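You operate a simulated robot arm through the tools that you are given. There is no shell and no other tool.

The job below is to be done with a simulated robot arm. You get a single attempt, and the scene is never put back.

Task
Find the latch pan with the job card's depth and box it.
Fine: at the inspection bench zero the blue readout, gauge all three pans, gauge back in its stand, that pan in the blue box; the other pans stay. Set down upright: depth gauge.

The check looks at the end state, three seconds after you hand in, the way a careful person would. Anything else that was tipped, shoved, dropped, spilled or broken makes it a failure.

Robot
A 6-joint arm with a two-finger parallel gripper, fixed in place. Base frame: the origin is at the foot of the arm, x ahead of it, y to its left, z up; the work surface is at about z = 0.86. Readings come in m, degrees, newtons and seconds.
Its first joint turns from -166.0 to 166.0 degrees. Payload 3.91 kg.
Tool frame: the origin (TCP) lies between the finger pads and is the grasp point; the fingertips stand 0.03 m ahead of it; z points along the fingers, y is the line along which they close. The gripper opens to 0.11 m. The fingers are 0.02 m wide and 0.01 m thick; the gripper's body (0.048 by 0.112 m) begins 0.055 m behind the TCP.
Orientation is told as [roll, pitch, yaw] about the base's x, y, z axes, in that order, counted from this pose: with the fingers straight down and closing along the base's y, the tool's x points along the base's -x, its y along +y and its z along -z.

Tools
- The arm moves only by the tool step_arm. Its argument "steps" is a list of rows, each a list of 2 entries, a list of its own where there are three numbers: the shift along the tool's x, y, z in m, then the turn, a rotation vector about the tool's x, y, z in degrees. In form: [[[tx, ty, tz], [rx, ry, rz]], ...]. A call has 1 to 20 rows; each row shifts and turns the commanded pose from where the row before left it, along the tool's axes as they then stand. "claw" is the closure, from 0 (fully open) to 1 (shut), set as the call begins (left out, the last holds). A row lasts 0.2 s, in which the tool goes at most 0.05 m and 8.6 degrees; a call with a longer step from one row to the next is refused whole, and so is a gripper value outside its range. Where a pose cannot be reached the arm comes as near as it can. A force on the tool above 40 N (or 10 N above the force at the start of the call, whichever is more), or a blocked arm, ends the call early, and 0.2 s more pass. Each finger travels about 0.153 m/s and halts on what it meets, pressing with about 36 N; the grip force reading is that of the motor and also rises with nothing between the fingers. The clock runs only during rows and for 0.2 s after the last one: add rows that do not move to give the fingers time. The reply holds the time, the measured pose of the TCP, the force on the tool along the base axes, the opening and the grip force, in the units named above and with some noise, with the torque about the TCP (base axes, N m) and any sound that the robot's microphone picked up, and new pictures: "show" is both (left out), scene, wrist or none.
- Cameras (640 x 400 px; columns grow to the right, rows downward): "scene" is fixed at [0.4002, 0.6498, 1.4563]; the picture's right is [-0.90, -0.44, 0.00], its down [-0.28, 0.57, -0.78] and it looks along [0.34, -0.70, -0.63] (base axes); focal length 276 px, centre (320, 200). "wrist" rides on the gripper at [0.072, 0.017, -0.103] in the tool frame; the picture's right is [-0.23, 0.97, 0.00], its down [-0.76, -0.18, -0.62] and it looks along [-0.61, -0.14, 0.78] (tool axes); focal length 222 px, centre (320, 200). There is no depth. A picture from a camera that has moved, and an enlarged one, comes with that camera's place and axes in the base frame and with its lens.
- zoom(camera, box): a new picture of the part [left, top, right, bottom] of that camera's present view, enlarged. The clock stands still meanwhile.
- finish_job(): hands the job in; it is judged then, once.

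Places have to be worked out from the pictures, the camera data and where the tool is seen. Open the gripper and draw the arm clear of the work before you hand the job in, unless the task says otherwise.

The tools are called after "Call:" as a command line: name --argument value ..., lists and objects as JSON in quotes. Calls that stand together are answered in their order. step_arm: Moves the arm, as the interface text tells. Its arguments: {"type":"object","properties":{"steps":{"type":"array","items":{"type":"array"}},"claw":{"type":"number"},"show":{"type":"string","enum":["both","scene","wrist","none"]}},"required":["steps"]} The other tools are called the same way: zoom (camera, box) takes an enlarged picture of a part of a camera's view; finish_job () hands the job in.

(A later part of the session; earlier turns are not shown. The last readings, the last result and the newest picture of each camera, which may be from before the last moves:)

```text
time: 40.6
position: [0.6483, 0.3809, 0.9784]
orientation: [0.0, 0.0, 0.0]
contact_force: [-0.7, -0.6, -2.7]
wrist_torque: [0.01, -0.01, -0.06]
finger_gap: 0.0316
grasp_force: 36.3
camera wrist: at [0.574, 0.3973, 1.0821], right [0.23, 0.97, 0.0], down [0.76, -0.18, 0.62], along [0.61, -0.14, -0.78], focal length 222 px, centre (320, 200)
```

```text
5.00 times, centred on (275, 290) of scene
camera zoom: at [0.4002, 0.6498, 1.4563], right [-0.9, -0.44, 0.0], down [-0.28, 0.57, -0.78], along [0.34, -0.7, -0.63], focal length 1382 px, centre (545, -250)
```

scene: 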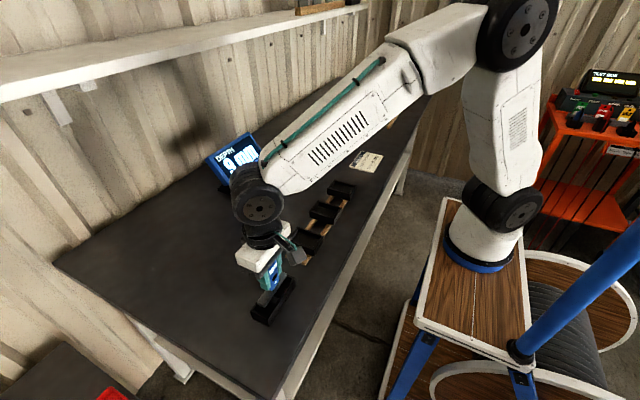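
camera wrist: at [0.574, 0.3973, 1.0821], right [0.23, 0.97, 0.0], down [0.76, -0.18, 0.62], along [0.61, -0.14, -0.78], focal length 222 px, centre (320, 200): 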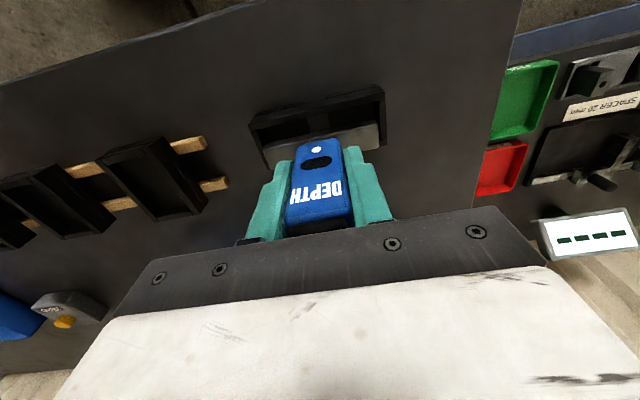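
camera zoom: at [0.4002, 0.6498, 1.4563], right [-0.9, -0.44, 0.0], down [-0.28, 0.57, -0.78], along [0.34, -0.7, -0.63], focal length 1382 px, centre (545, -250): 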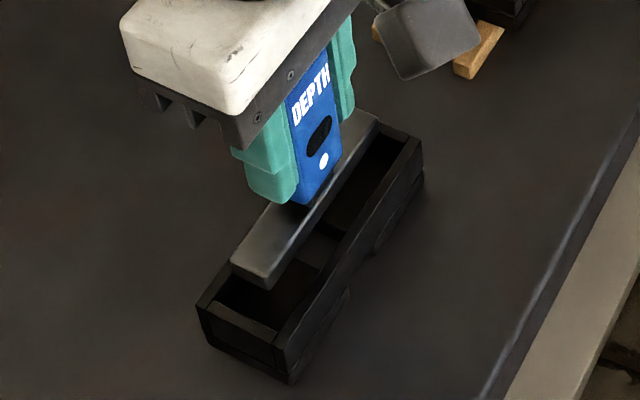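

The bar is lined up between the stand walls. I'm lowering it in, then feeling for the floor in small steps.

Call:
step_arm --steps '[[[0, 0, 0.01], [0, 0, 0]], [[0, 0, 0.01], [0, 0, 0]], [[0, 0, 0.005], [0, 0, 0]], [[0, 0, 0.004], [0, 0, 0]], [[0, 0, 0], [0, 0, 0]]]' --show "both"

Call:
zoom --camera "wrist" --box '[220, 60, 420, 230]'

Call:
zoom --camera "scene" --box '[240, 250, 310, 330]'

```text
time: 41.8
position: [0.6474, 0.3806, 0.9514]
orientation: [0.0, 0.0, 0.0]
contact_force: [-0.8, -1.0, -2.7]
wrist_torque: [0.01, 0.01, 0.01]
finger_gap: 0.0318
grasp_force: 36.4
camera wrist: at [0.5755, 0.3975, 1.0551], right [0.23, 0.97, 0.0], down [0.76, -0.18, 0.62], along [0.61, -0.14, -0.78], focal length 222 px, centre (320, 200)
```

scene: 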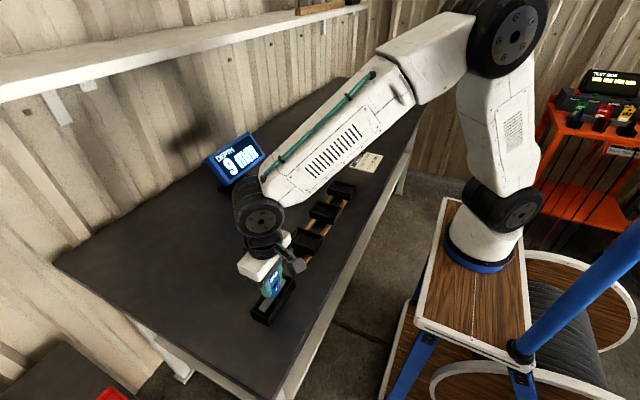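
wrist: 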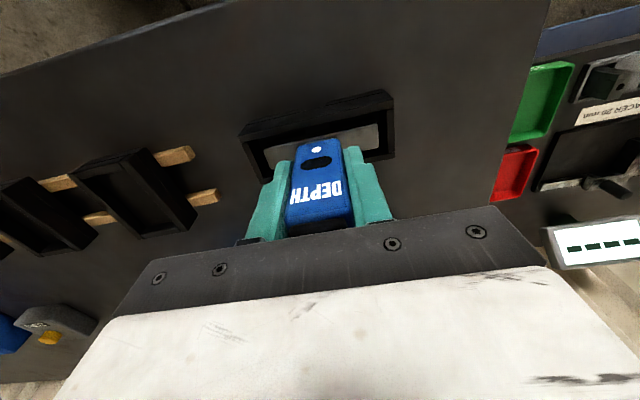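

```text
2.35 times, centred on (320, 145) of wrist
camera zoom: at [0.5755, 0.3975, 1.0551], right [0.23, 0.97, 0.0], down [0.76, -0.18, 0.62], along [0.61, -0.14, -0.78], focal length 523 px, centre (320, 329)
```

zoom: 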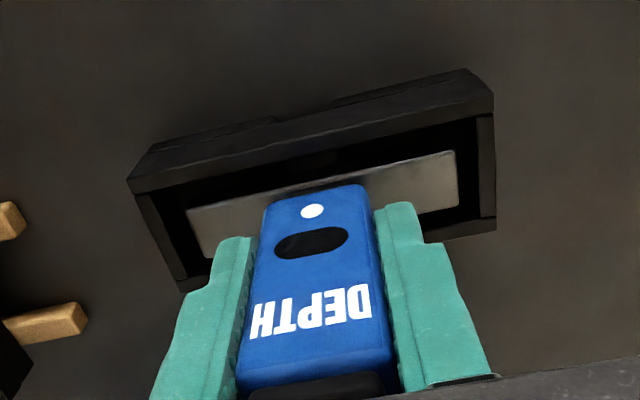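

```text
5.00 times, centred on (275, 290) of scene
camera zoom: at [0.4002, 0.6498, 1.4563], right [-0.9, -0.44, 0.0], down [-0.28, 0.57, -0.78], along [0.34, -0.7, -0.63], focal length 1382 px, centre (545, -250)
```

zoom: 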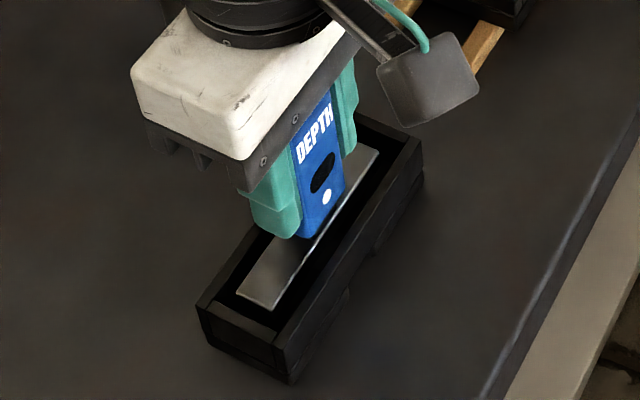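

The bar is inside the tray walls with clearance all round. I'm lowering in small steps to find the floor.

Call:
step_arm --steps '[[[0, 0, 0.003], [0, 0, 0]], [[0, 0, 0.002], [0, 0, 0]], [[0, 0, 0.001], [0, 0, 0]], [[0, 0, 0], [0, 0, 0]]]' --show "none"

Call:
step_arm --steps '[[[0, 0, 0.001], [0, 0, 0]], [[0, 0, 0.001], [0, 0, 0]], [[0, 0, 0], [0, 0, 0]]]' --show "none"

```text
time: 42.8
position: [0.6501, 0.3808, 0.9451]
orientation: [0.0, 0.0, 0.0]
contact_force: [-0.6, -0.6, -1.6]
wrist_torque: [0.01, 0.01, 0.02]
finger_gap: 0.032
grasp_force: 35.9
```

```text
time: 43.6
position: [0.6485, 0.381, 0.9437]
orientation: [0.0, -0.1, -0.1]
contact_force: [-0.3, -0.1, -1.8]
wrist_torque: [0.01, -0.02, -0.02]
finger_gap: 0.0317
grasp_force: 36.0
```

Still no contact at 0.944, so I'm continuing 1 mm at a time.

Call:
step_arm --steps '[[[0, 0, 0.001], [0, 0, 0]], [[0, 0, 0], [0, 0, 0]]]' --show "none"

Call:
step_arm --steps '[[[0, 0, 0.001], [0, 0, 0]], [[0, 0, 0], [0, 0, 0]]]' --show "none"

```text
time: 44.2
position: [0.6489, 0.3815, 0.9421]
orientation: [0.0, 0.1, 0.0]
contact_force: [-0.2, 0.3, -3.3]
wrist_torque: [0.0, -0.04, 0.01]
finger_gap: 0.0319
grasp_force: 36.1
```

```text
time: 44.8
position: [0.6486, 0.3815, 0.9406]
orientation: [0.0, 0.0, 0.1]
contact_force: [1.1, -0.1, -2.2]
wrist_torque: [-0.02, 0.02, -0.04]
finger_gap: 0.032
grasp_force: 36.1
```

Still hanging free at 0.9406. I'm continuing with 1 mm steps.

Call:
step_arm --steps '[[[0, 0, 0.001], [0, 0, 0]], [[0, 0, 0], [0, 0, 0]]]' --show "none"

Call:
step_arm --steps '[[[0, 0, 0.001], [0, 0, 0]], [[0, 0, 0], [0, 0, 0]]]' --show "both"

Call:
zoom --camera "wrist" --box '[220, 60, 420, 230]'

Call:
zoom --camera "scene" --box '[240, 250, 310, 330]'

```text
time: 45.4
position: [0.6491, 0.3808, 0.94]
orientation: [0.0, 0.0, 0.0]
contact_force: [0.2, -0.3, 0.4]
wrist_torque: [-0.1, -0.11, 0.02]
finger_gap: 0.0317
grasp_force: 36.2
```

```text
time: 46.0
position: [0.6484, 0.3804, 0.9393]
orientation: [0.1, -0.1, -0.1]
contact_force: [1.1, -1.9, 12.8]
wrist_torque: [-0.5, -0.27, 0.0]
finger_gap: 0.0318
grasp_force: 36.1
camera wrist: at [0.5751, 0.3971, 1.0442], right [0.23, 0.97, 0.0], down [0.76, -0.18, 0.62], along [0.61, -0.14, -0.78], focal length 222 px, centre (320, 200)
```

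scene: 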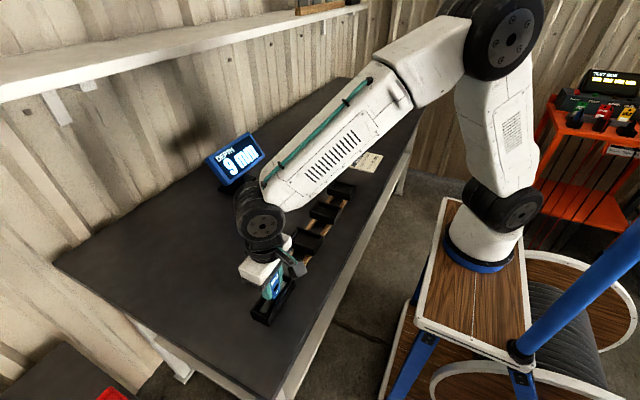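
wrist: 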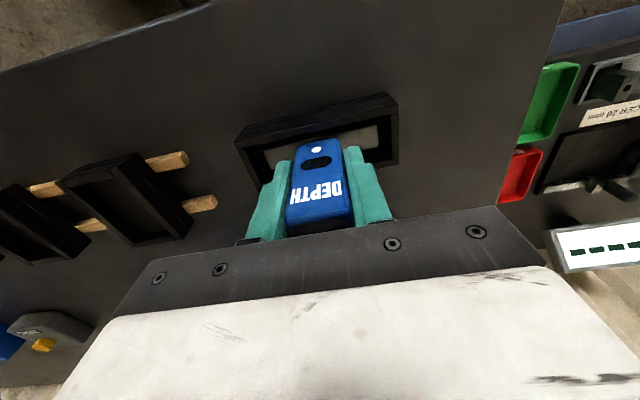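

```text
2.35 times, centred on (320, 145) of wrist
camera zoom: at [0.5751, 0.3971, 1.0442], right [0.23, 0.97, 0.0], down [0.76, -0.18, 0.62], along [0.61, -0.14, -0.78], focal length 523 px, centre (320, 329)
```

zoom: 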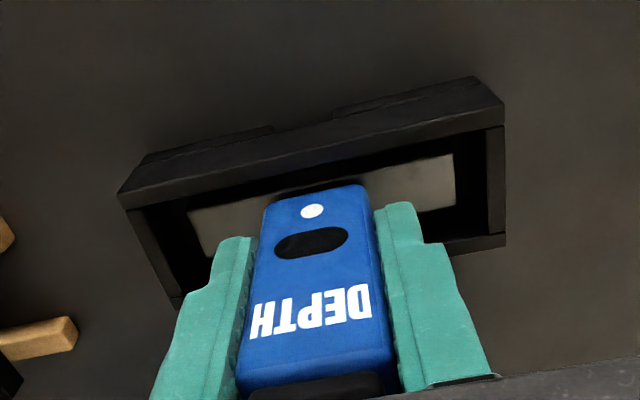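

```text
5.00 times, centred on (275, 290) of scene
camera zoom: at [0.4002, 0.6498, 1.4563], right [-0.9, -0.44, 0.0], down [-0.28, 0.57, -0.78], along [0.34, -0.7, -0.63], focal length 1382 px, centre (545, -250)
```

zoom: 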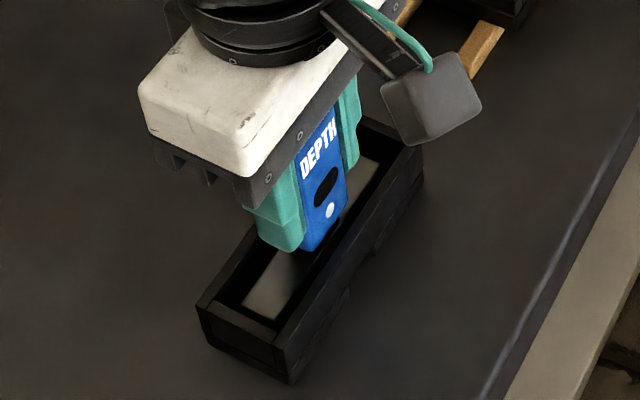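

The gauge is seated in its stand with about 13 N of contact. I'm easing off slightly and releasing to a moderate opening.

Call:
step_arm --steps '[[[0, 0, -0.0005], [0, 0, 0]], [[0, 0, 0], [0, 0, 0]]]' --show "none"

Call:
step_arm --claw 0.55 --steps '[[[0, 0, 0], [0, 0, 0]], [[0, 0, 0], [0, 0, 0]], [[0, 0, 0], [0, 0, 0]]]' --show "both"

Call:
zoom --camera "wrist" --box '[220, 60, 420, 230]'

Call:
zoom --camera "scene" --box '[240, 250, 310, 330]'

```text
time: 46.6
position: [0.6477, 0.3812, 0.9397]
orientation: [0.1, -0.1, 0.1]
contact_force: [1.9, 2.8, 14.4]
wrist_torque: [-0.11, -0.4, 0.02]
finger_gap: 0.0318
grasp_force: 35.6
```

```text
time: 47.4
position: [0.6474, 0.3807, 0.9402]
orientation: [0.0, -0.1, 0.0]
contact_force: [0.2, 1.2, -0.4]
wrist_torque: [0.0, -0.03, 0.02]
finger_gap: 0.0495
grasp_force: 0.1
camera wrist: at [0.5752, 0.3969, 1.0436], right [0.23, 0.97, 0.0], down [0.76, -0.18, 0.62], along [0.61, -0.14, -0.78], focal length 222 px, centre (320, 200)
```

scene: 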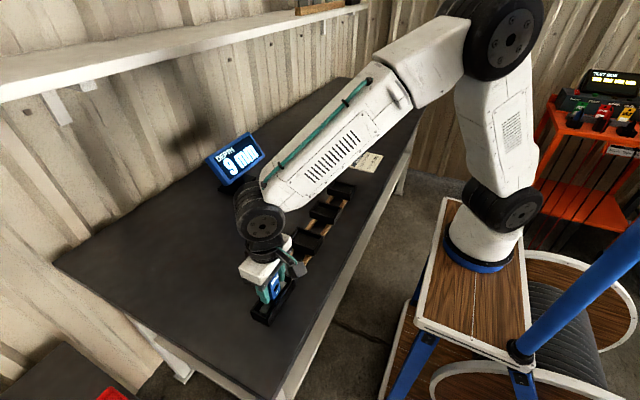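
wrist: 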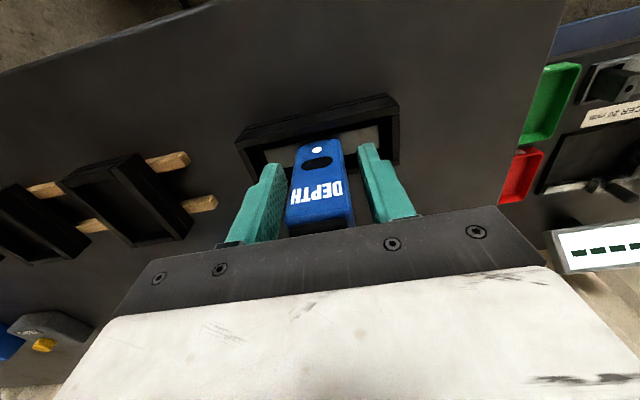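

```text
2.35 times, centred on (320, 145) of wrist
camera zoom: at [0.5752, 0.3969, 1.0436], right [0.23, 0.97, 0.0], down [0.76, -0.18, 0.62], along [0.61, -0.14, -0.78], focal length 523 px, centre (320, 329)
```

zoom: 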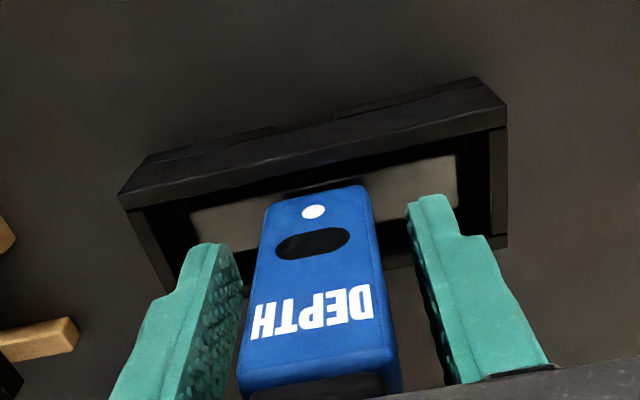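

```text
5.00 times, centred on (275, 290) of scene
camera zoom: at [0.4002, 0.6498, 1.4563], right [-0.9, -0.44, 0.0], down [-0.28, 0.57, -0.78], along [0.34, -0.7, -0.63], focal length 1382 px, centre (545, -250)
```

zoom: 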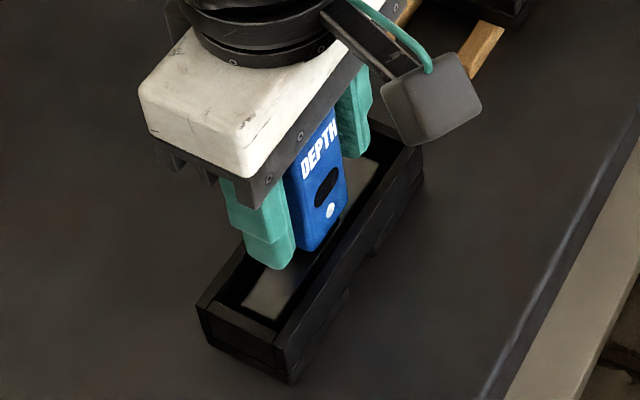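

The gauge stands on its own with about 9 mm clearance to each finger. I'm raising straight up and clear.

Call:
step_arm --steps '[[[0, 0, -0.01], [0, 0, 0]], [[0, 0, -0.02], [0, 0, 0]], [[0, 0, -0.03], [0, 0, 0]], [[0, 0, -0.04], [0, 0, 0]], [[0, 0, -0.045], [0, 0, 0]], [[0, 0, -0.045], [0, 0, 0]], [[0, 0, 0], [0, 0, 0]]]' --show "both"

Call:
zoom --camera "scene" --box '[240, 250, 310, 330]'

Call:
zoom --camera "wrist" --box '[240, 50, 400, 170]'

```text
time: 49.0
position: [0.6468, 0.3813, 1.1314]
orientation: [0.1, 0.0, 0.1]
contact_force: [-0.2, 0.6, 0.4]
wrist_torque: [0.03, 0.0, 0.02]
finger_gap: 0.0498
grasp_force: 0.0
camera wrist: at [0.5735, 0.3977, 1.2351], right [0.23, 0.97, 0.0], down [0.76, -0.18, 0.62], along [0.61, -0.14, -0.78], focal length 222 px, centre (320, 200)
```

scene: 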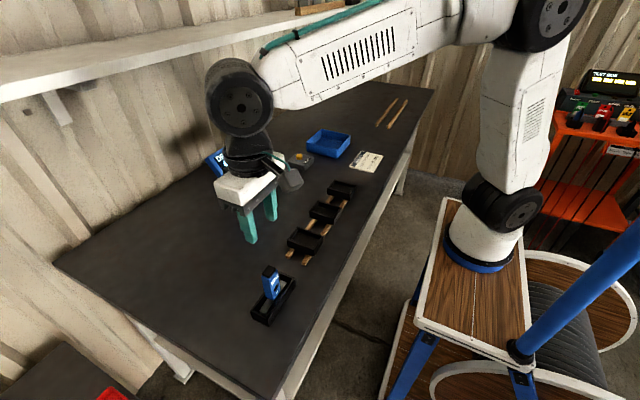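
wrist: 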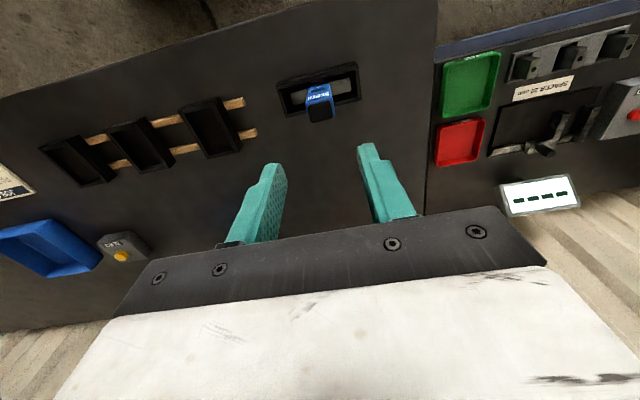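

```text
5.00 times, centred on (275, 290) of scene
camera zoom: at [0.4002, 0.6498, 1.4563], right [-0.9, -0.44, 0.0], down [-0.28, 0.57, -0.78], along [0.34, -0.7, -0.63], focal length 1382 px, centre (545, -250)
```

zoom: 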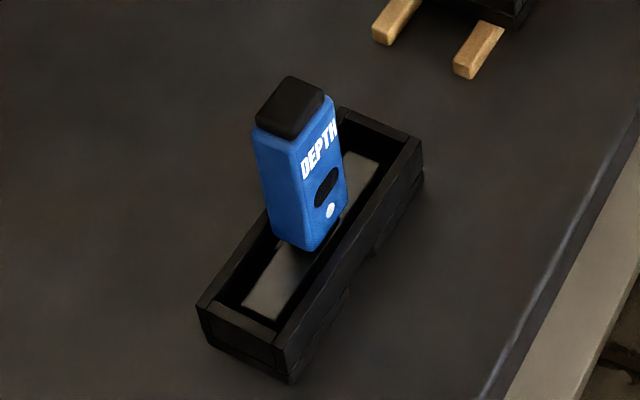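

```text
3.33 times, centred on (320, 110) of wrist
camera zoom: at [0.5735, 0.3977, 1.2351], right [0.23, 0.97, 0.0], down [0.76, -0.18, 0.62], along [0.61, -0.14, -0.78], focal length 740 px, centre (320, 500)
```

zoom: 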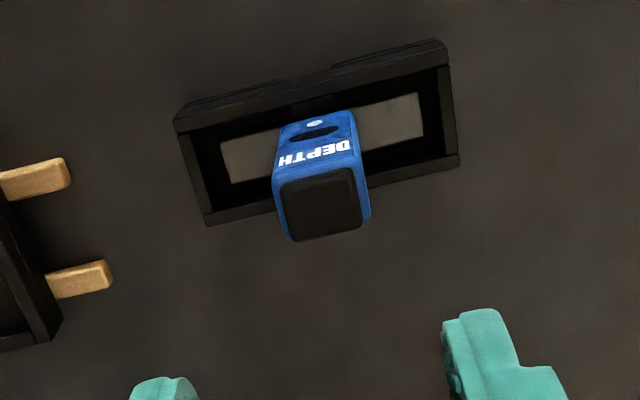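

The gauge is upright in its stand. Next is the 9 mm pan (pan 3) at about (0.666, -0.063): I'm travelling high over it with the fingers opened to about 0.08 m.

Call:
step_arm --claw 0.27 --steps '[[[-0.0018, -0.0444, 0], [0, 0, 0]], [[-0.0018, -0.0444, 0], [0, 0, 0]], [[-0.0018, -0.0444, 0], [0, 0, 0]], [[-0.0018, -0.0444, 0], [0, 0, 0]], [[-0.0018, -0.0444, 0], [0, 0, 0]], [[-0.0018, -0.0444, 0], [0, 0, 0]], [[-0.0018, -0.0444, 0], [0, 0, 0]], [[-0.0018, -0.0444, 0], [0, 0, 0]], [[-0.0018, -0.0444, 0], [0, 0, 0]], [[-0.0018, -0.0444, 0], [0, 0, 0]], [[0, 0, 0.04], [0, 0, 0]], [[0, 0, 0.04], [0, 0, 0]], [[0, 0, 0], [0, 0, 0]]]' --show "both"

Call:
zoom --camera "wrist" --box '[200, 60, 440, 220]'

Call:
zoom --camera "scene" --box '[280, 120, 380, 270]'

```text
time: 51.8
position: [0.6655, -0.0645, 1.0508]
orientation: [-0.1, 0.0, 0.1]
contact_force: [-0.1, 0.2, 0.2]
wrist_torque: [-0.01, 0.03, 0.0]
finger_gap: 0.0802
grasp_force: 0.0
camera wrist: at [0.5921, -0.0488, 1.1543], right [0.23, 0.97, 0.0], down [0.76, -0.18, 0.62], along [0.61, -0.14, -0.78], focal length 222 px, centre (320, 200)
```

scene: 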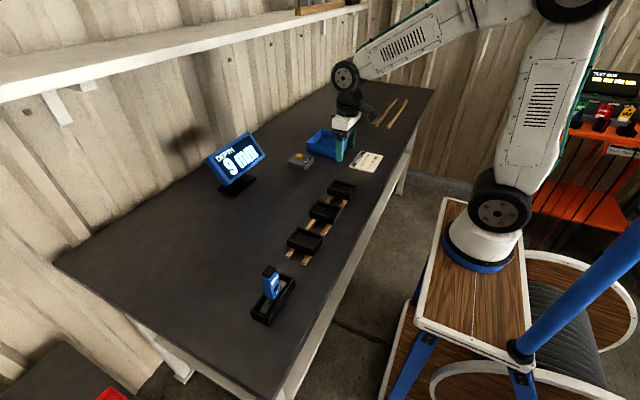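
wrist: 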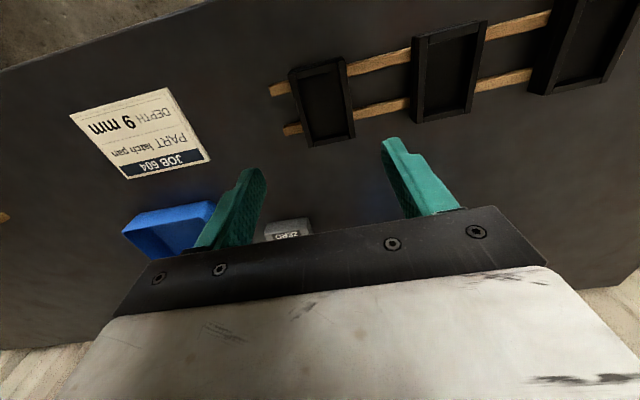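

```text
2.50 times, centred on (320, 140) of wrist
camera zoom: at [0.5921, -0.0488, 1.1543], right [0.23, 0.97, 0.0], down [0.76, -0.18, 0.62], along [0.61, -0.14, -0.78], focal length 555 px, centre (320, 350)
```

zoom: 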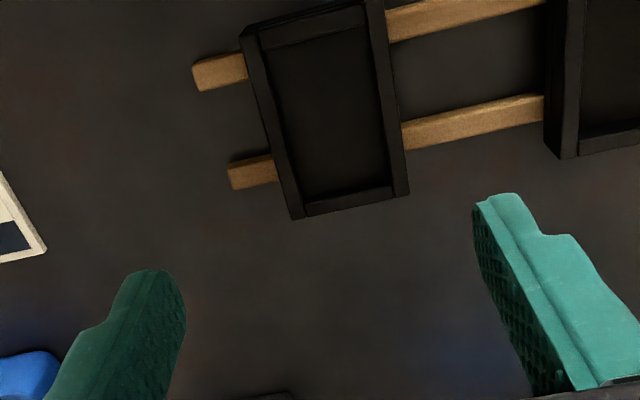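

```text
2.67 times, centred on (330, 195) of scene
camera zoom: at [0.4002, 0.6498, 1.4563], right [-0.9, -0.44, 0.0], down [-0.28, 0.57, -0.78], along [0.34, -0.7, -0.63], focal length 737 px, centre (293, 213)
```

zoom: 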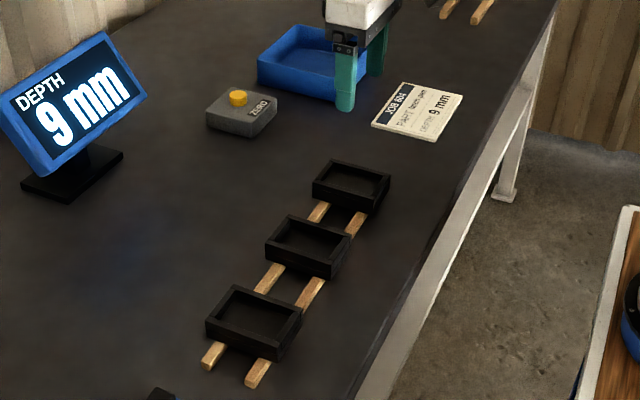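

Pan 3's centre is about (0.666, -0.0615) and its rails are at x≈0.64 and 0.69, so the fingers go between them. I'm nudging +2 mm in y and descending until the tips are just above the rim.

Call:
step_arm --steps '[[[0, 0.002, 0.04], [0, 0, 0]], [[0, 0, 0.04], [0, 0, 0]], [[0, 0, 0.02], [0, 0, 0]], [[0, 0, 0], [0, 0, 0]], [[0, 0, 0], [0, 0, 0]]]' --show "both"

Call:
zoom --camera "wrist" --box '[200, 60, 440, 220]'

Call:
zoom --camera "scene" --box '[300, 150, 380, 230]'

```text
time: 53.0
position: [0.6672, -0.0609, 0.9509]
orientation: [0.0, 0.0, 0.0]
contact_force: [0.3, -1.0, 0.3]
wrist_torque: [0.01, 0.0, 0.03]
finger_gap: 0.0807
grasp_force: 0.0
camera wrist: at [0.5928, -0.0457, 1.0535], right [0.23, 0.97, 0.0], down [0.76, -0.18, 0.62], along [0.61, -0.14, -0.78], focal length 222 px, centre (320, 200)
```

scene: 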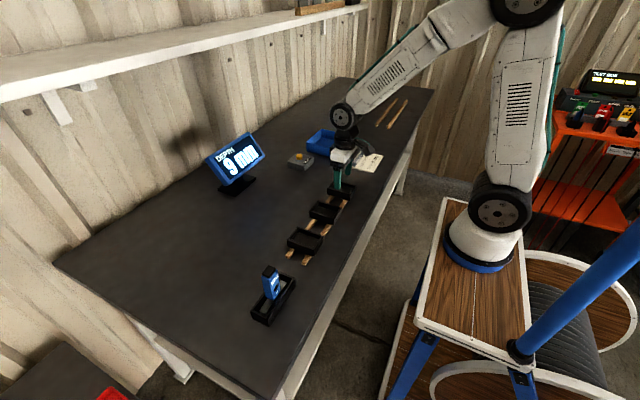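
wrist: 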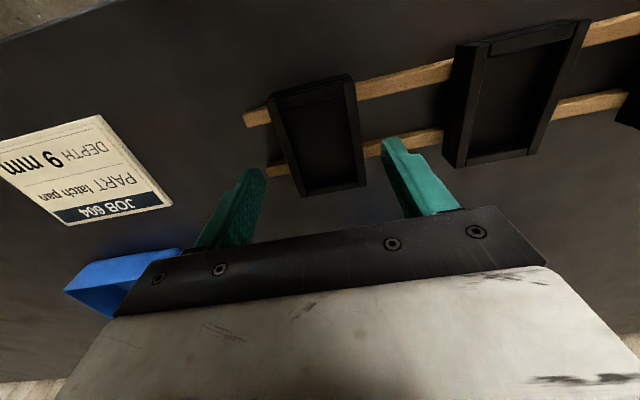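

```text
2.50 times, centred on (320, 140) of wrist
camera zoom: at [0.5928, -0.0457, 1.0535], right [0.23, 0.97, 0.0], down [0.76, -0.18, 0.62], along [0.61, -0.14, -0.78], focal length 555 px, centre (320, 350)
```

zoom: 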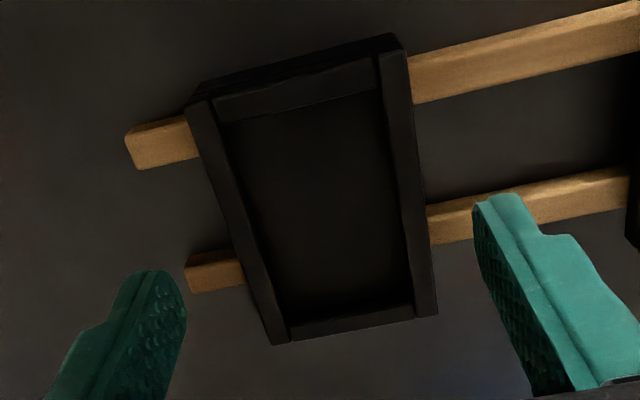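

```text
5.00 times, centred on (340, 190) of scene
camera zoom: at [0.4002, 0.6498, 1.4563], right [-0.9, -0.44, 0.0], down [-0.28, 0.57, -0.78], along [0.34, -0.7, -0.63], focal length 1382 px, centre (220, 250)
```

zoom: 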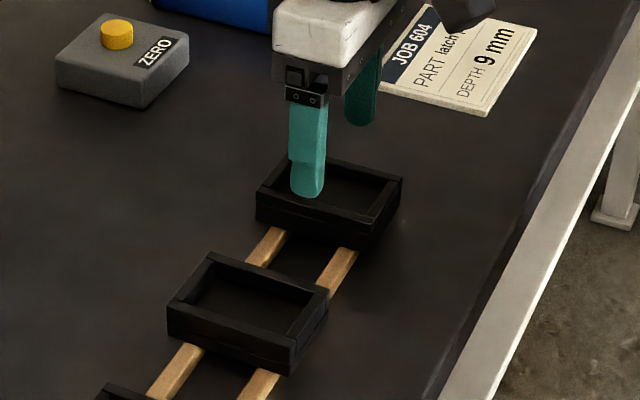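

Pan 3's centre refines to (0.666, -0.0605), matching the TCP. I'm descending to TCP z≈0.909 so the tips flank the pan walls above the rails.

Call:
step_arm --steps '[[[0, 0, 0.02], [0, 0, 0]], [[0, 0, 0.012], [0, 0, 0]], [[0, 0, 0.01], [0, 0, 0]], [[0, 0, 0], [0, 0, 0]]]' --show "both"

Call:
zoom --camera "wrist" --box '[200, 60, 440, 220]'

Call:
zoom --camera "scene" --box '[300, 150, 380, 230]'

```text
time: 54.0
position: [0.6667, -0.0622, 0.9083]
orientation: [0.0, 0.0, 0.0]
contact_force: [0.6, 1.0, -0.6]
wrist_torque: [0.0, -0.01, 0.0]
finger_gap: 0.0803
grasp_force: 0.0
camera wrist: at [0.5934, -0.0464, 1.0117], right [0.23, 0.97, 0.0], down [0.76, -0.18, 0.62], along [0.61, -0.14, -0.78], focal length 222 px, centre (320, 200)
```

scene: 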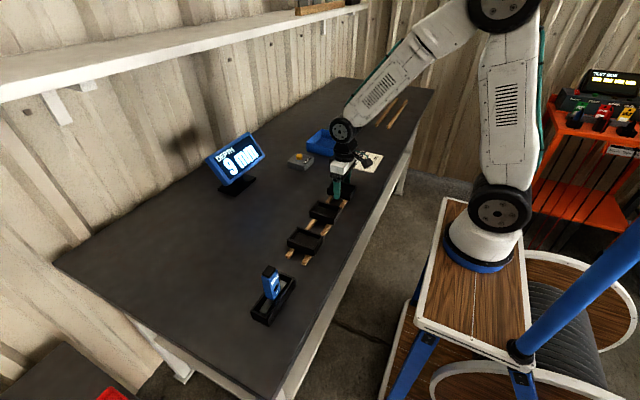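
wrist: 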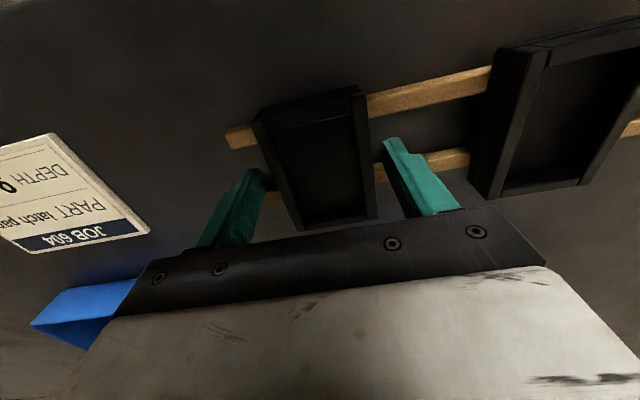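

```text
2.50 times, centred on (320, 140) of wrist
camera zoom: at [0.5934, -0.0464, 1.0117], right [0.23, 0.97, 0.0], down [0.76, -0.18, 0.62], along [0.61, -0.14, -0.78], focal length 555 px, centre (320, 350)
```

zoom: 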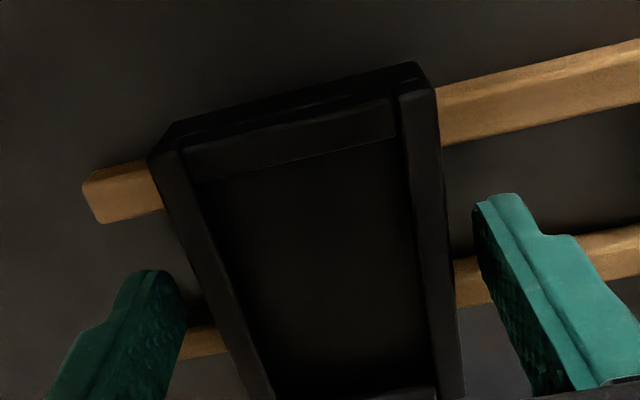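

```text
5.00 times, centred on (340, 190) of scene
camera zoom: at [0.4002, 0.6498, 1.4563], right [-0.9, -0.44, 0.0], down [-0.28, 0.57, -0.78], along [0.34, -0.7, -0.63], focal length 1382 px, centre (220, 250)
```

zoom: 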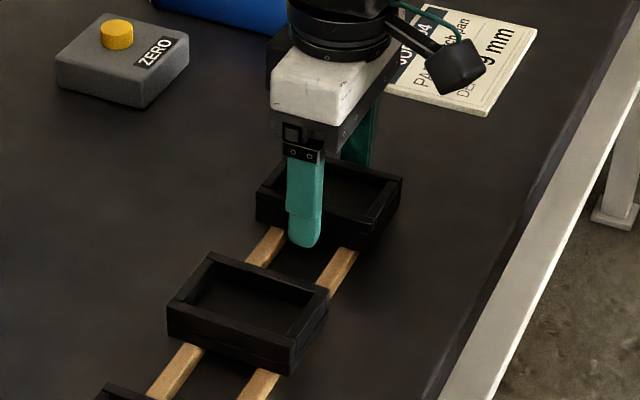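

The fingers flank the pan centrally, above the rails and clear of pan 2. I'm closing in two stages to grip the pan.

Call:
step_arm --claw 0.44 --steps '[[[0, 0, 0], [0, 0, 0]], [[0, 0, 0], [0, 0, 0]]]' --show "none"

Call:
step_arm --claw 1 --steps '[[[0, 0, 0], [0, 0, 0]], [[0, 0, 0], [0, 0, 0]], [[0, 0, 0], [0, 0, 0]]]' --show "both"

Call:
zoom --camera "wrist" --box '[200, 60, 440, 220]'

Call:
zoom --camera "scene" --box '[300, 150, 380, 230]'

```text
time: 54.6
position: [0.667, -0.0623, 0.9065]
orientation: [0.0, 0.0, 0.0]
contact_force: [0.3, 0.3, 0.5]
wrist_torque: [0.0, 0.02, 0.05]
finger_gap: 0.062
grasp_force: 0.2
```

```text
time: 55.4
position: [0.6664, -0.0625, 0.9077]
orientation: [0.0, 0.0, 0.0]
contact_force: [-0.3, 0.1, 0.2]
wrist_torque: [0.03, -0.03, 0.01]
finger_gap: 0.0597
grasp_force: 35.8
camera wrist: at [0.5934, -0.0464, 1.0118], right [0.23, 0.97, 0.0], down [0.76, -0.18, 0.62], along [0.61, -0.14, -0.78], focal length 222 px, centre (320, 200)
```

scene: 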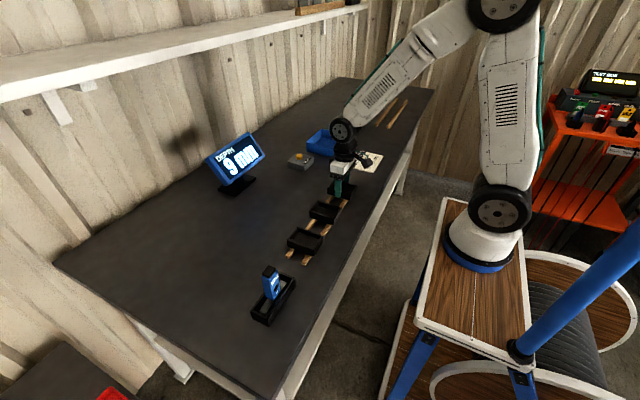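
wrist: 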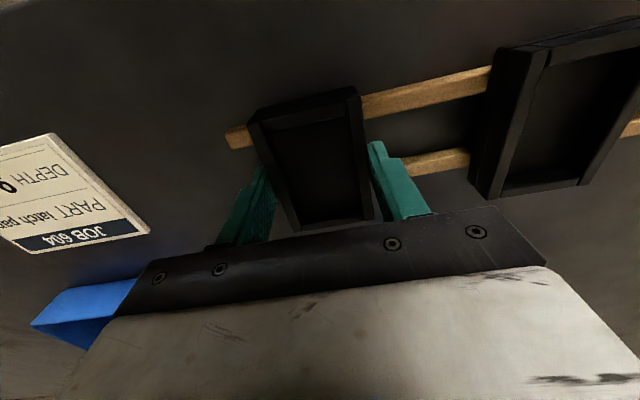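

```text
2.50 times, centred on (320, 140) of wrist
camera zoom: at [0.5934, -0.0464, 1.0118], right [0.23, 0.97, 0.0], down [0.76, -0.18, 0.62], along [0.61, -0.14, -0.78], focal length 555 px, centre (320, 350)
```

zoom: 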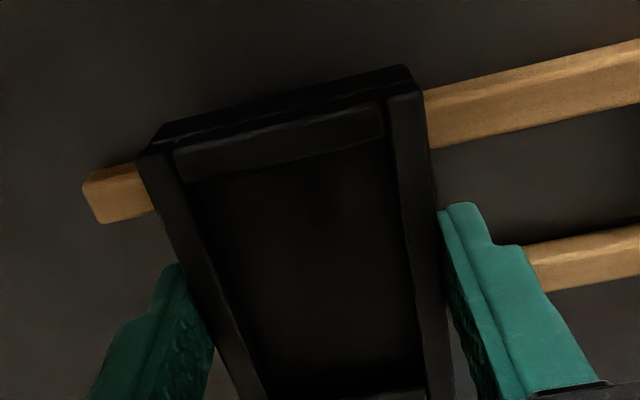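

```text
5.00 times, centred on (340, 190) of scene
camera zoom: at [0.4002, 0.6498, 1.4563], right [-0.9, -0.44, 0.0], down [-0.28, 0.57, -0.78], along [0.34, -0.7, -0.63], focal length 1382 px, centre (220, 250)
```

zoom: 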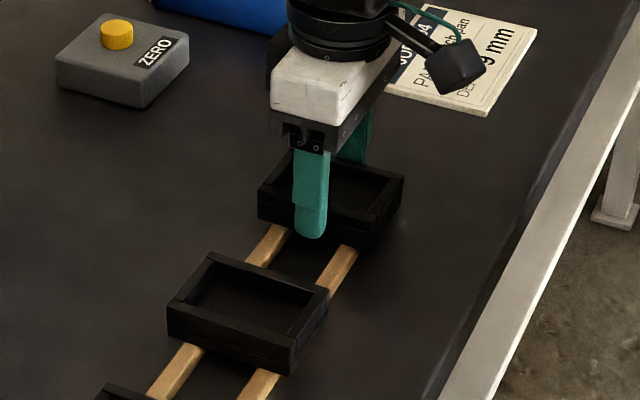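

The pan is gripped with a 0.060 m gap at full force. I'm lifting straight up.

Call:
step_arm --steps '[[[0, 0, -0.005], [0, 0, 0]], [[0, 0, -0.01], [0, 0, 0]], [[0, 0, -0.025], [0, 0, 0]], [[0, 0, -0.04], [0, 0, 0]], [[0, 0, -0.04], [0, 0, 0]], [[0, 0, 0], [0, 0, 0]]]' --show "both"

Call:
zoom --camera "scene" --box '[280, 110, 400, 260]'

```text
time: 56.8
position: [0.6674, -0.0604, 1.0303]
orientation: [0.0, 0.1, 0.1]
contact_force: [-0.1, 0.7, -0.8]
wrist_torque: [-0.06, -0.02, -0.02]
finger_gap: 0.0597
grasp_force: 36.1
camera wrist: at [0.5933, -0.0449, 1.135], right [0.23, 0.97, 0.0], down [0.76, -0.18, 0.62], along [0.61, -0.14, -0.78], focal length 222 px, centre (320, 200)
```

scene: 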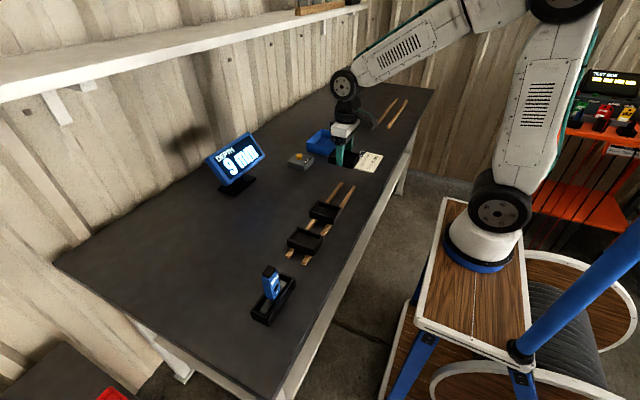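
wrist: 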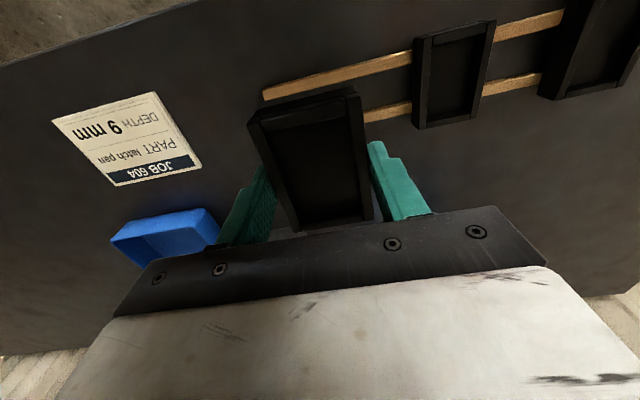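

```text
2.67 times, centred on (340, 185) of scene
camera zoom: at [0.4002, 0.6498, 1.4563], right [-0.9, -0.44, 0.0], down [-0.28, 0.57, -0.78], along [0.34, -0.7, -0.63], focal length 737 px, centre (267, 240)
```

zoom: 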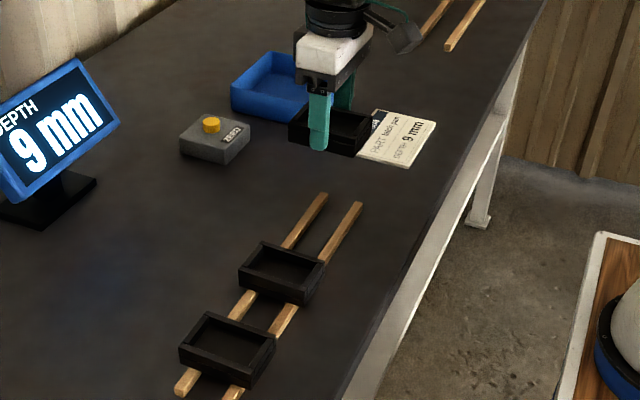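

The pan is cleanly lifted and the other pans are undisturbed. The box centre works out to about (0.848, -0.357), so I'm carrying the pan there at height.

Call:
step_arm --steps '[[[0, 0, -0.03], [0, 0, 0]], [[-0.0226, -0.037, 0], [0, 0, 0]], [[-0.0226, -0.037, 0], [0, 0, 0]], [[-0.0226, -0.037, 0], [0, 0, 0]], [[-0.0226, -0.037, 0], [0, 0, 0]], [[-0.0226, -0.037, 0], [0, 0, 0]], [[-0.0226, -0.037, 0], [0, 0, 0]], [[-0.0226, -0.037, 0], [0, 0, 0]], [[-0.0226, -0.037, 0], [0, 0, 0]], [[0, 0, 0], [0, 0, 0]], [[0, 0, 0], [0, 0, 0]]]' --show "both"

Call:
zoom --camera "scene" --box '[280, 80, 390, 190]'

Call:
zoom --camera "wrist" --box '[160, 20, 480, 240]'

```text
time: 59.2
position: [0.8499, -0.3586, 1.0562]
orientation: [0.1, 0.0, 0.0]
contact_force: [0.9, 0.2, -2.2]
wrist_torque: [-0.03, -0.01, 0.02]
finger_gap: 0.0597
grasp_force: 35.4
camera wrist: at [0.7755, -0.3417, 1.1611], right [0.23, 0.97, 0.0], down [0.76, -0.18, 0.62], along [0.61, -0.14, -0.78], focal length 222 px, centre (320, 200)
```

scene: 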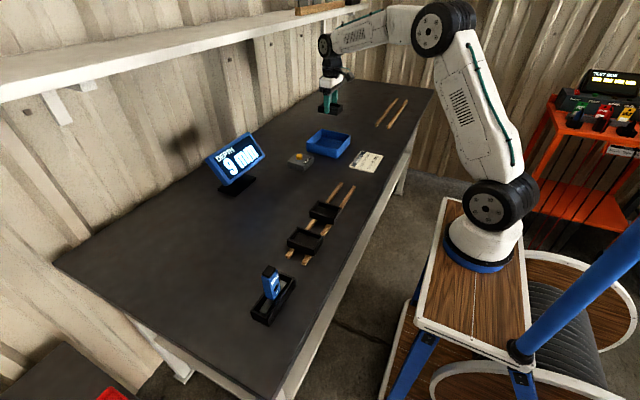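
wrist: 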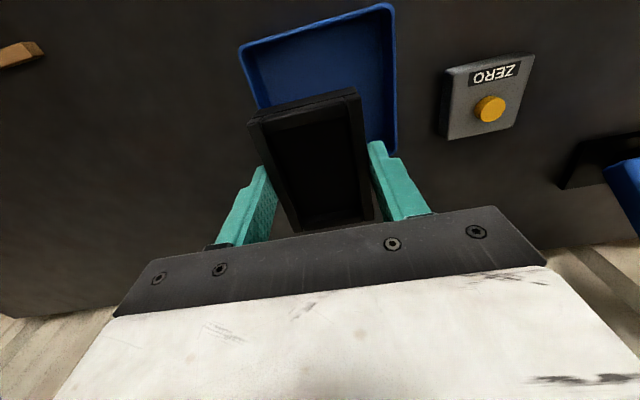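

```text
3.64 times, centred on (335, 135) of scene
camera zoom: at [0.4002, 0.6498, 1.4563], right [-0.9, -0.44, 0.0], down [-0.28, 0.57, -0.78], along [0.34, -0.7, -0.63], focal length 1005 px, centre (266, 436)
```

zoom: 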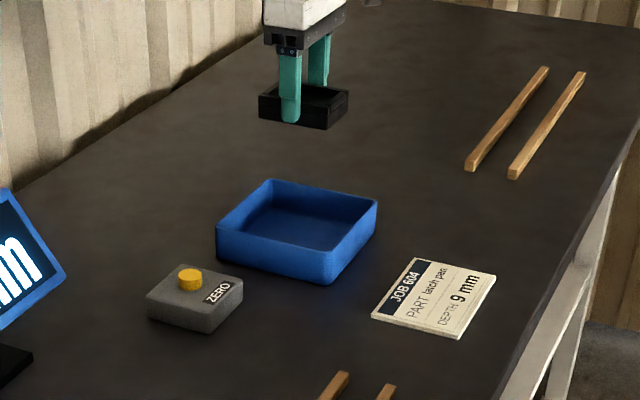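

```text
1.82 times, centred on (320, 130) of wrist
camera zoom: at [0.7755, -0.3417, 1.1611], right [0.23, 0.97, 0.0], down [0.76, -0.18, 0.62], along [0.61, -0.14, -0.78], focal length 404 px, centre (320, 327)
```

zoom: 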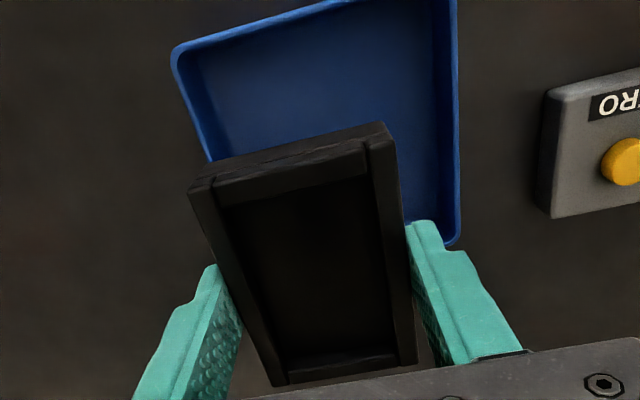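

From the wrist view the box spans about x 0.777–0.922 and y -0.42 to -0.278, so its centre is near (0.850, -0.350). I'm shifting +8 mm in y and lowering to just above the rim.

Call:
step_arm --steps '[[[0, 0.008, 0.02], [0, 0, 0]], [[0, 0, 0.04], [0, 0, 0]], [[0, 0, 0.035], [0, 0, 0]], [[0, 0, 0], [0, 0, 0]], [[0, 0, 0], [0, 0, 0]]]' --show "both"

Call:
zoom --camera "scene" --box '[290, 100, 370, 180]'

Call:
zoom --camera "wrist" --box '[160, 20, 480, 240]'

```text
time: 60.4
position: [0.8453, -0.3498, 0.9604]
orientation: [0.0, 0.0, 0.0]
contact_force: [0.0, 0.0, -2.1]
wrist_torque: [-0.03, -0.01, 0.01]
finger_gap: 0.0597
grasp_force: 35.9
camera wrist: at [0.7732, -0.3335, 1.0659], right [0.23, 0.97, 0.0], down [0.76, -0.18, 0.62], along [0.61, -0.14, -0.78], focal length 222 px, centre (320, 200)
```

scene: 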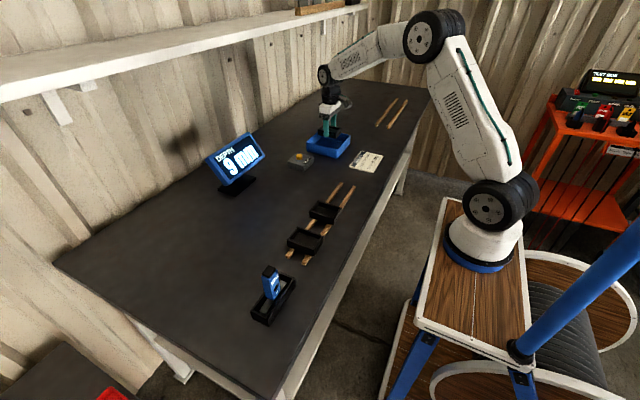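
wrist: 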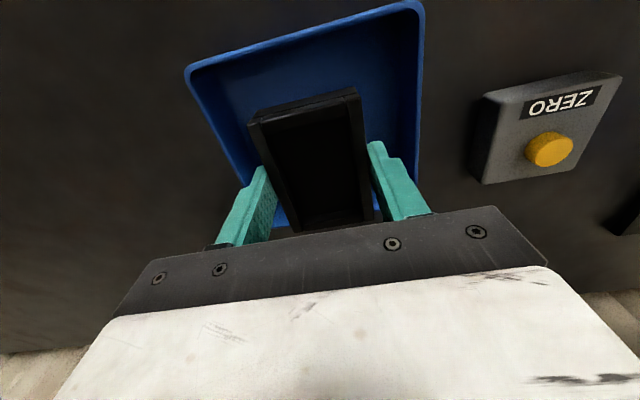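

```text
5.00 times, centred on (330, 140) of scene
camera zoom: at [0.4002, 0.6498, 1.4563], right [-0.9, -0.44, 0.0], down [-0.28, 0.57, -0.78], along [0.34, -0.7, -0.63], focal length 1382 px, centre (270, 500)
```

zoom: 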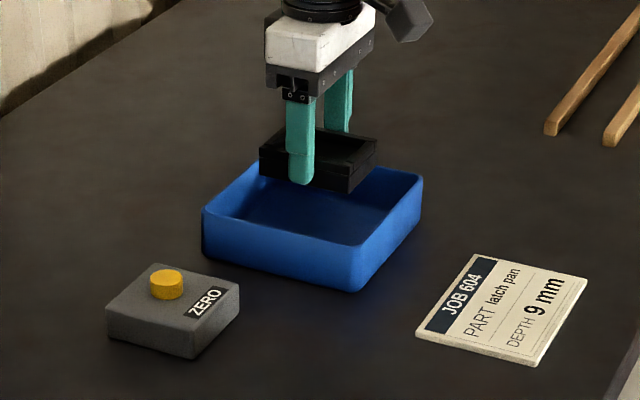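

```text
1.82 times, centred on (320, 130) of wrist
camera zoom: at [0.7732, -0.3335, 1.0659], right [0.23, 0.97, 0.0], down [0.76, -0.18, 0.62], along [0.61, -0.14, -0.78], focal length 404 px, centre (320, 327)
```

zoom: 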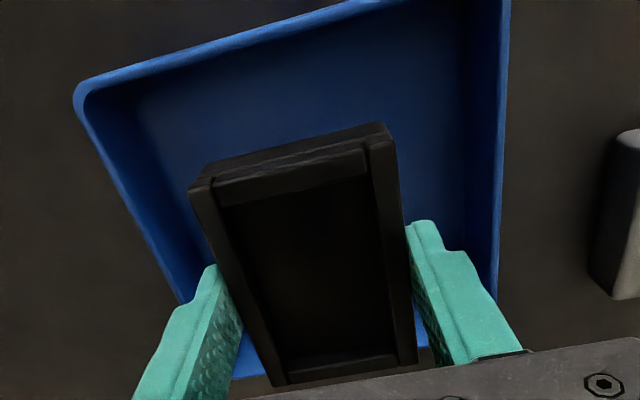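

The pan is centred over the box. I'm lowering it inside, then feeling for the floor.

Call:
step_arm --steps '[[[-0.002, 0, 0.02], [0, 0, 0]], [[0, 0, 0.015], [0, 0, 0]], [[0, 0, 0.01], [0, 0, 0]], [[0, 0, 0.005], [0, 0, 0]], [[0, 0, 0], [0, 0, 0]]]' --show "both"

Call:
zoom --camera "scene" --box '[290, 100, 370, 180]'

Call:
zoom --camera "wrist" --box '[160, 20, 480, 240]'

```text
time: 61.6
position: [0.8497, -0.3479, 0.9131]
orientation: [-0.1, -0.1, 0.0]
contact_force: [0.6, 0.1, -1.9]
wrist_torque: [0.0, -0.01, 0.03]
finger_gap: 0.0597
grasp_force: 36.0
camera wrist: at [0.7767, -0.3329, 1.017], right [0.23, 0.97, 0.0], down [0.76, -0.18, 0.62], along [0.61, -0.14, -0.78], focal length 222 px, centre (320, 200)
```

scene: 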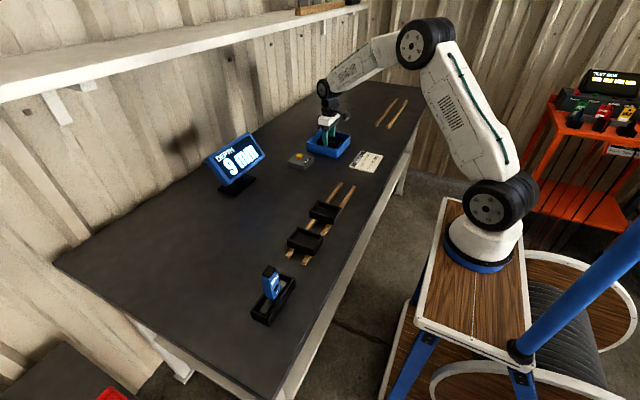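
wrist: 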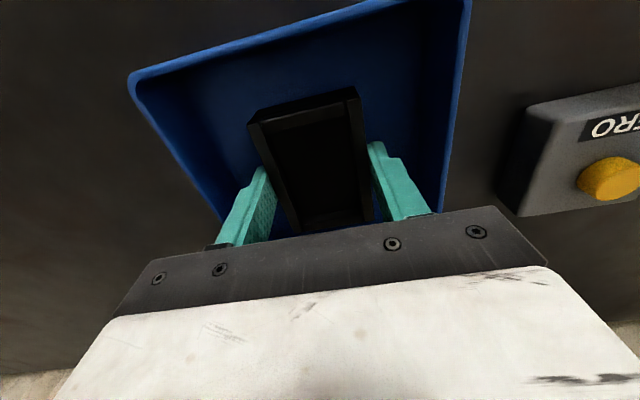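

```text
5.00 times, centred on (330, 140) of scene
camera zoom: at [0.4002, 0.6498, 1.4563], right [-0.9, -0.44, 0.0], down [-0.28, 0.57, -0.78], along [0.34, -0.7, -0.63], focal length 1382 px, centre (270, 500)
```

zoom: 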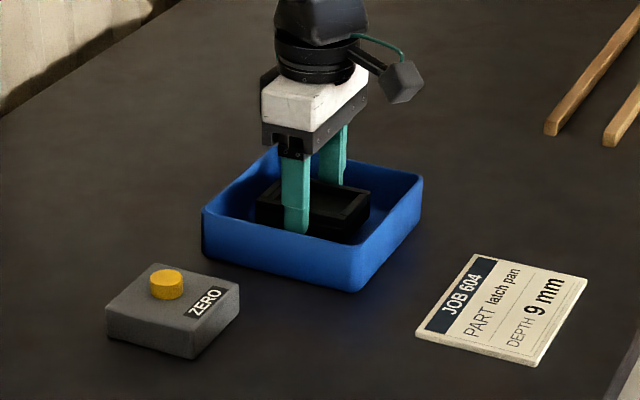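

```text
1.82 times, centred on (320, 130) of wrist
camera zoom: at [0.7767, -0.3329, 1.017], right [0.23, 0.97, 0.0], down [0.76, -0.18, 0.62], along [0.61, -0.14, -0.78], focal length 404 px, centre (320, 327)
```

zoom: 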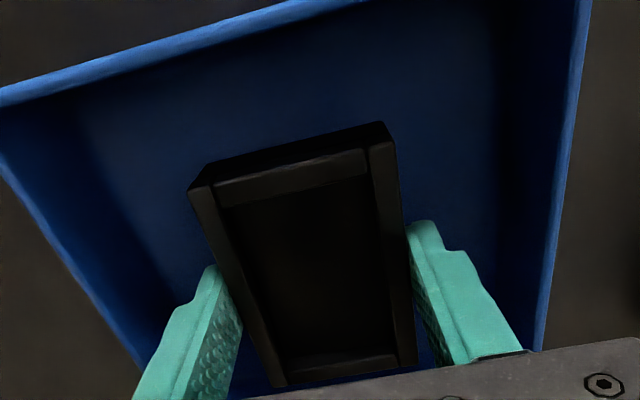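

The pan is inside the box with no contact yet. I'm lowering in small steps until it touches the floor.

Call:
step_arm --steps '[[[0, 0, 0.003], [0, 0, 0]], [[0, 0, 0.003], [0, 0, 0]], [[0, 0, 0.002], [0, 0, 0]], [[0, 0, 0], [0, 0, 0]]]' --show "none"

Call:
step_arm --steps '[[[0, 0, 0.0015], [0, 0, 0]], [[0, 0, 0], [0, 0, 0]]]' --show "none"

```text
time: 62.6
position: [0.8502, -0.3502, 0.9047]
orientation: [-0.1, 0.1, 0.0]
contact_force: [0.1, -0.1, -2.9]
wrist_torque: [0.02, 0.03, -0.03]
finger_gap: 0.0598
grasp_force: 36.3
```

```text
time: 63.2
position: [0.8494, -0.3492, 0.9038]
orientation: [-0.1, 0.0, 0.0]
contact_force: [-0.5, 0.3, -1.8]
wrist_torque: [-0.01, -0.01, -0.03]
finger_gap: 0.06
grasp_force: 36.4
```

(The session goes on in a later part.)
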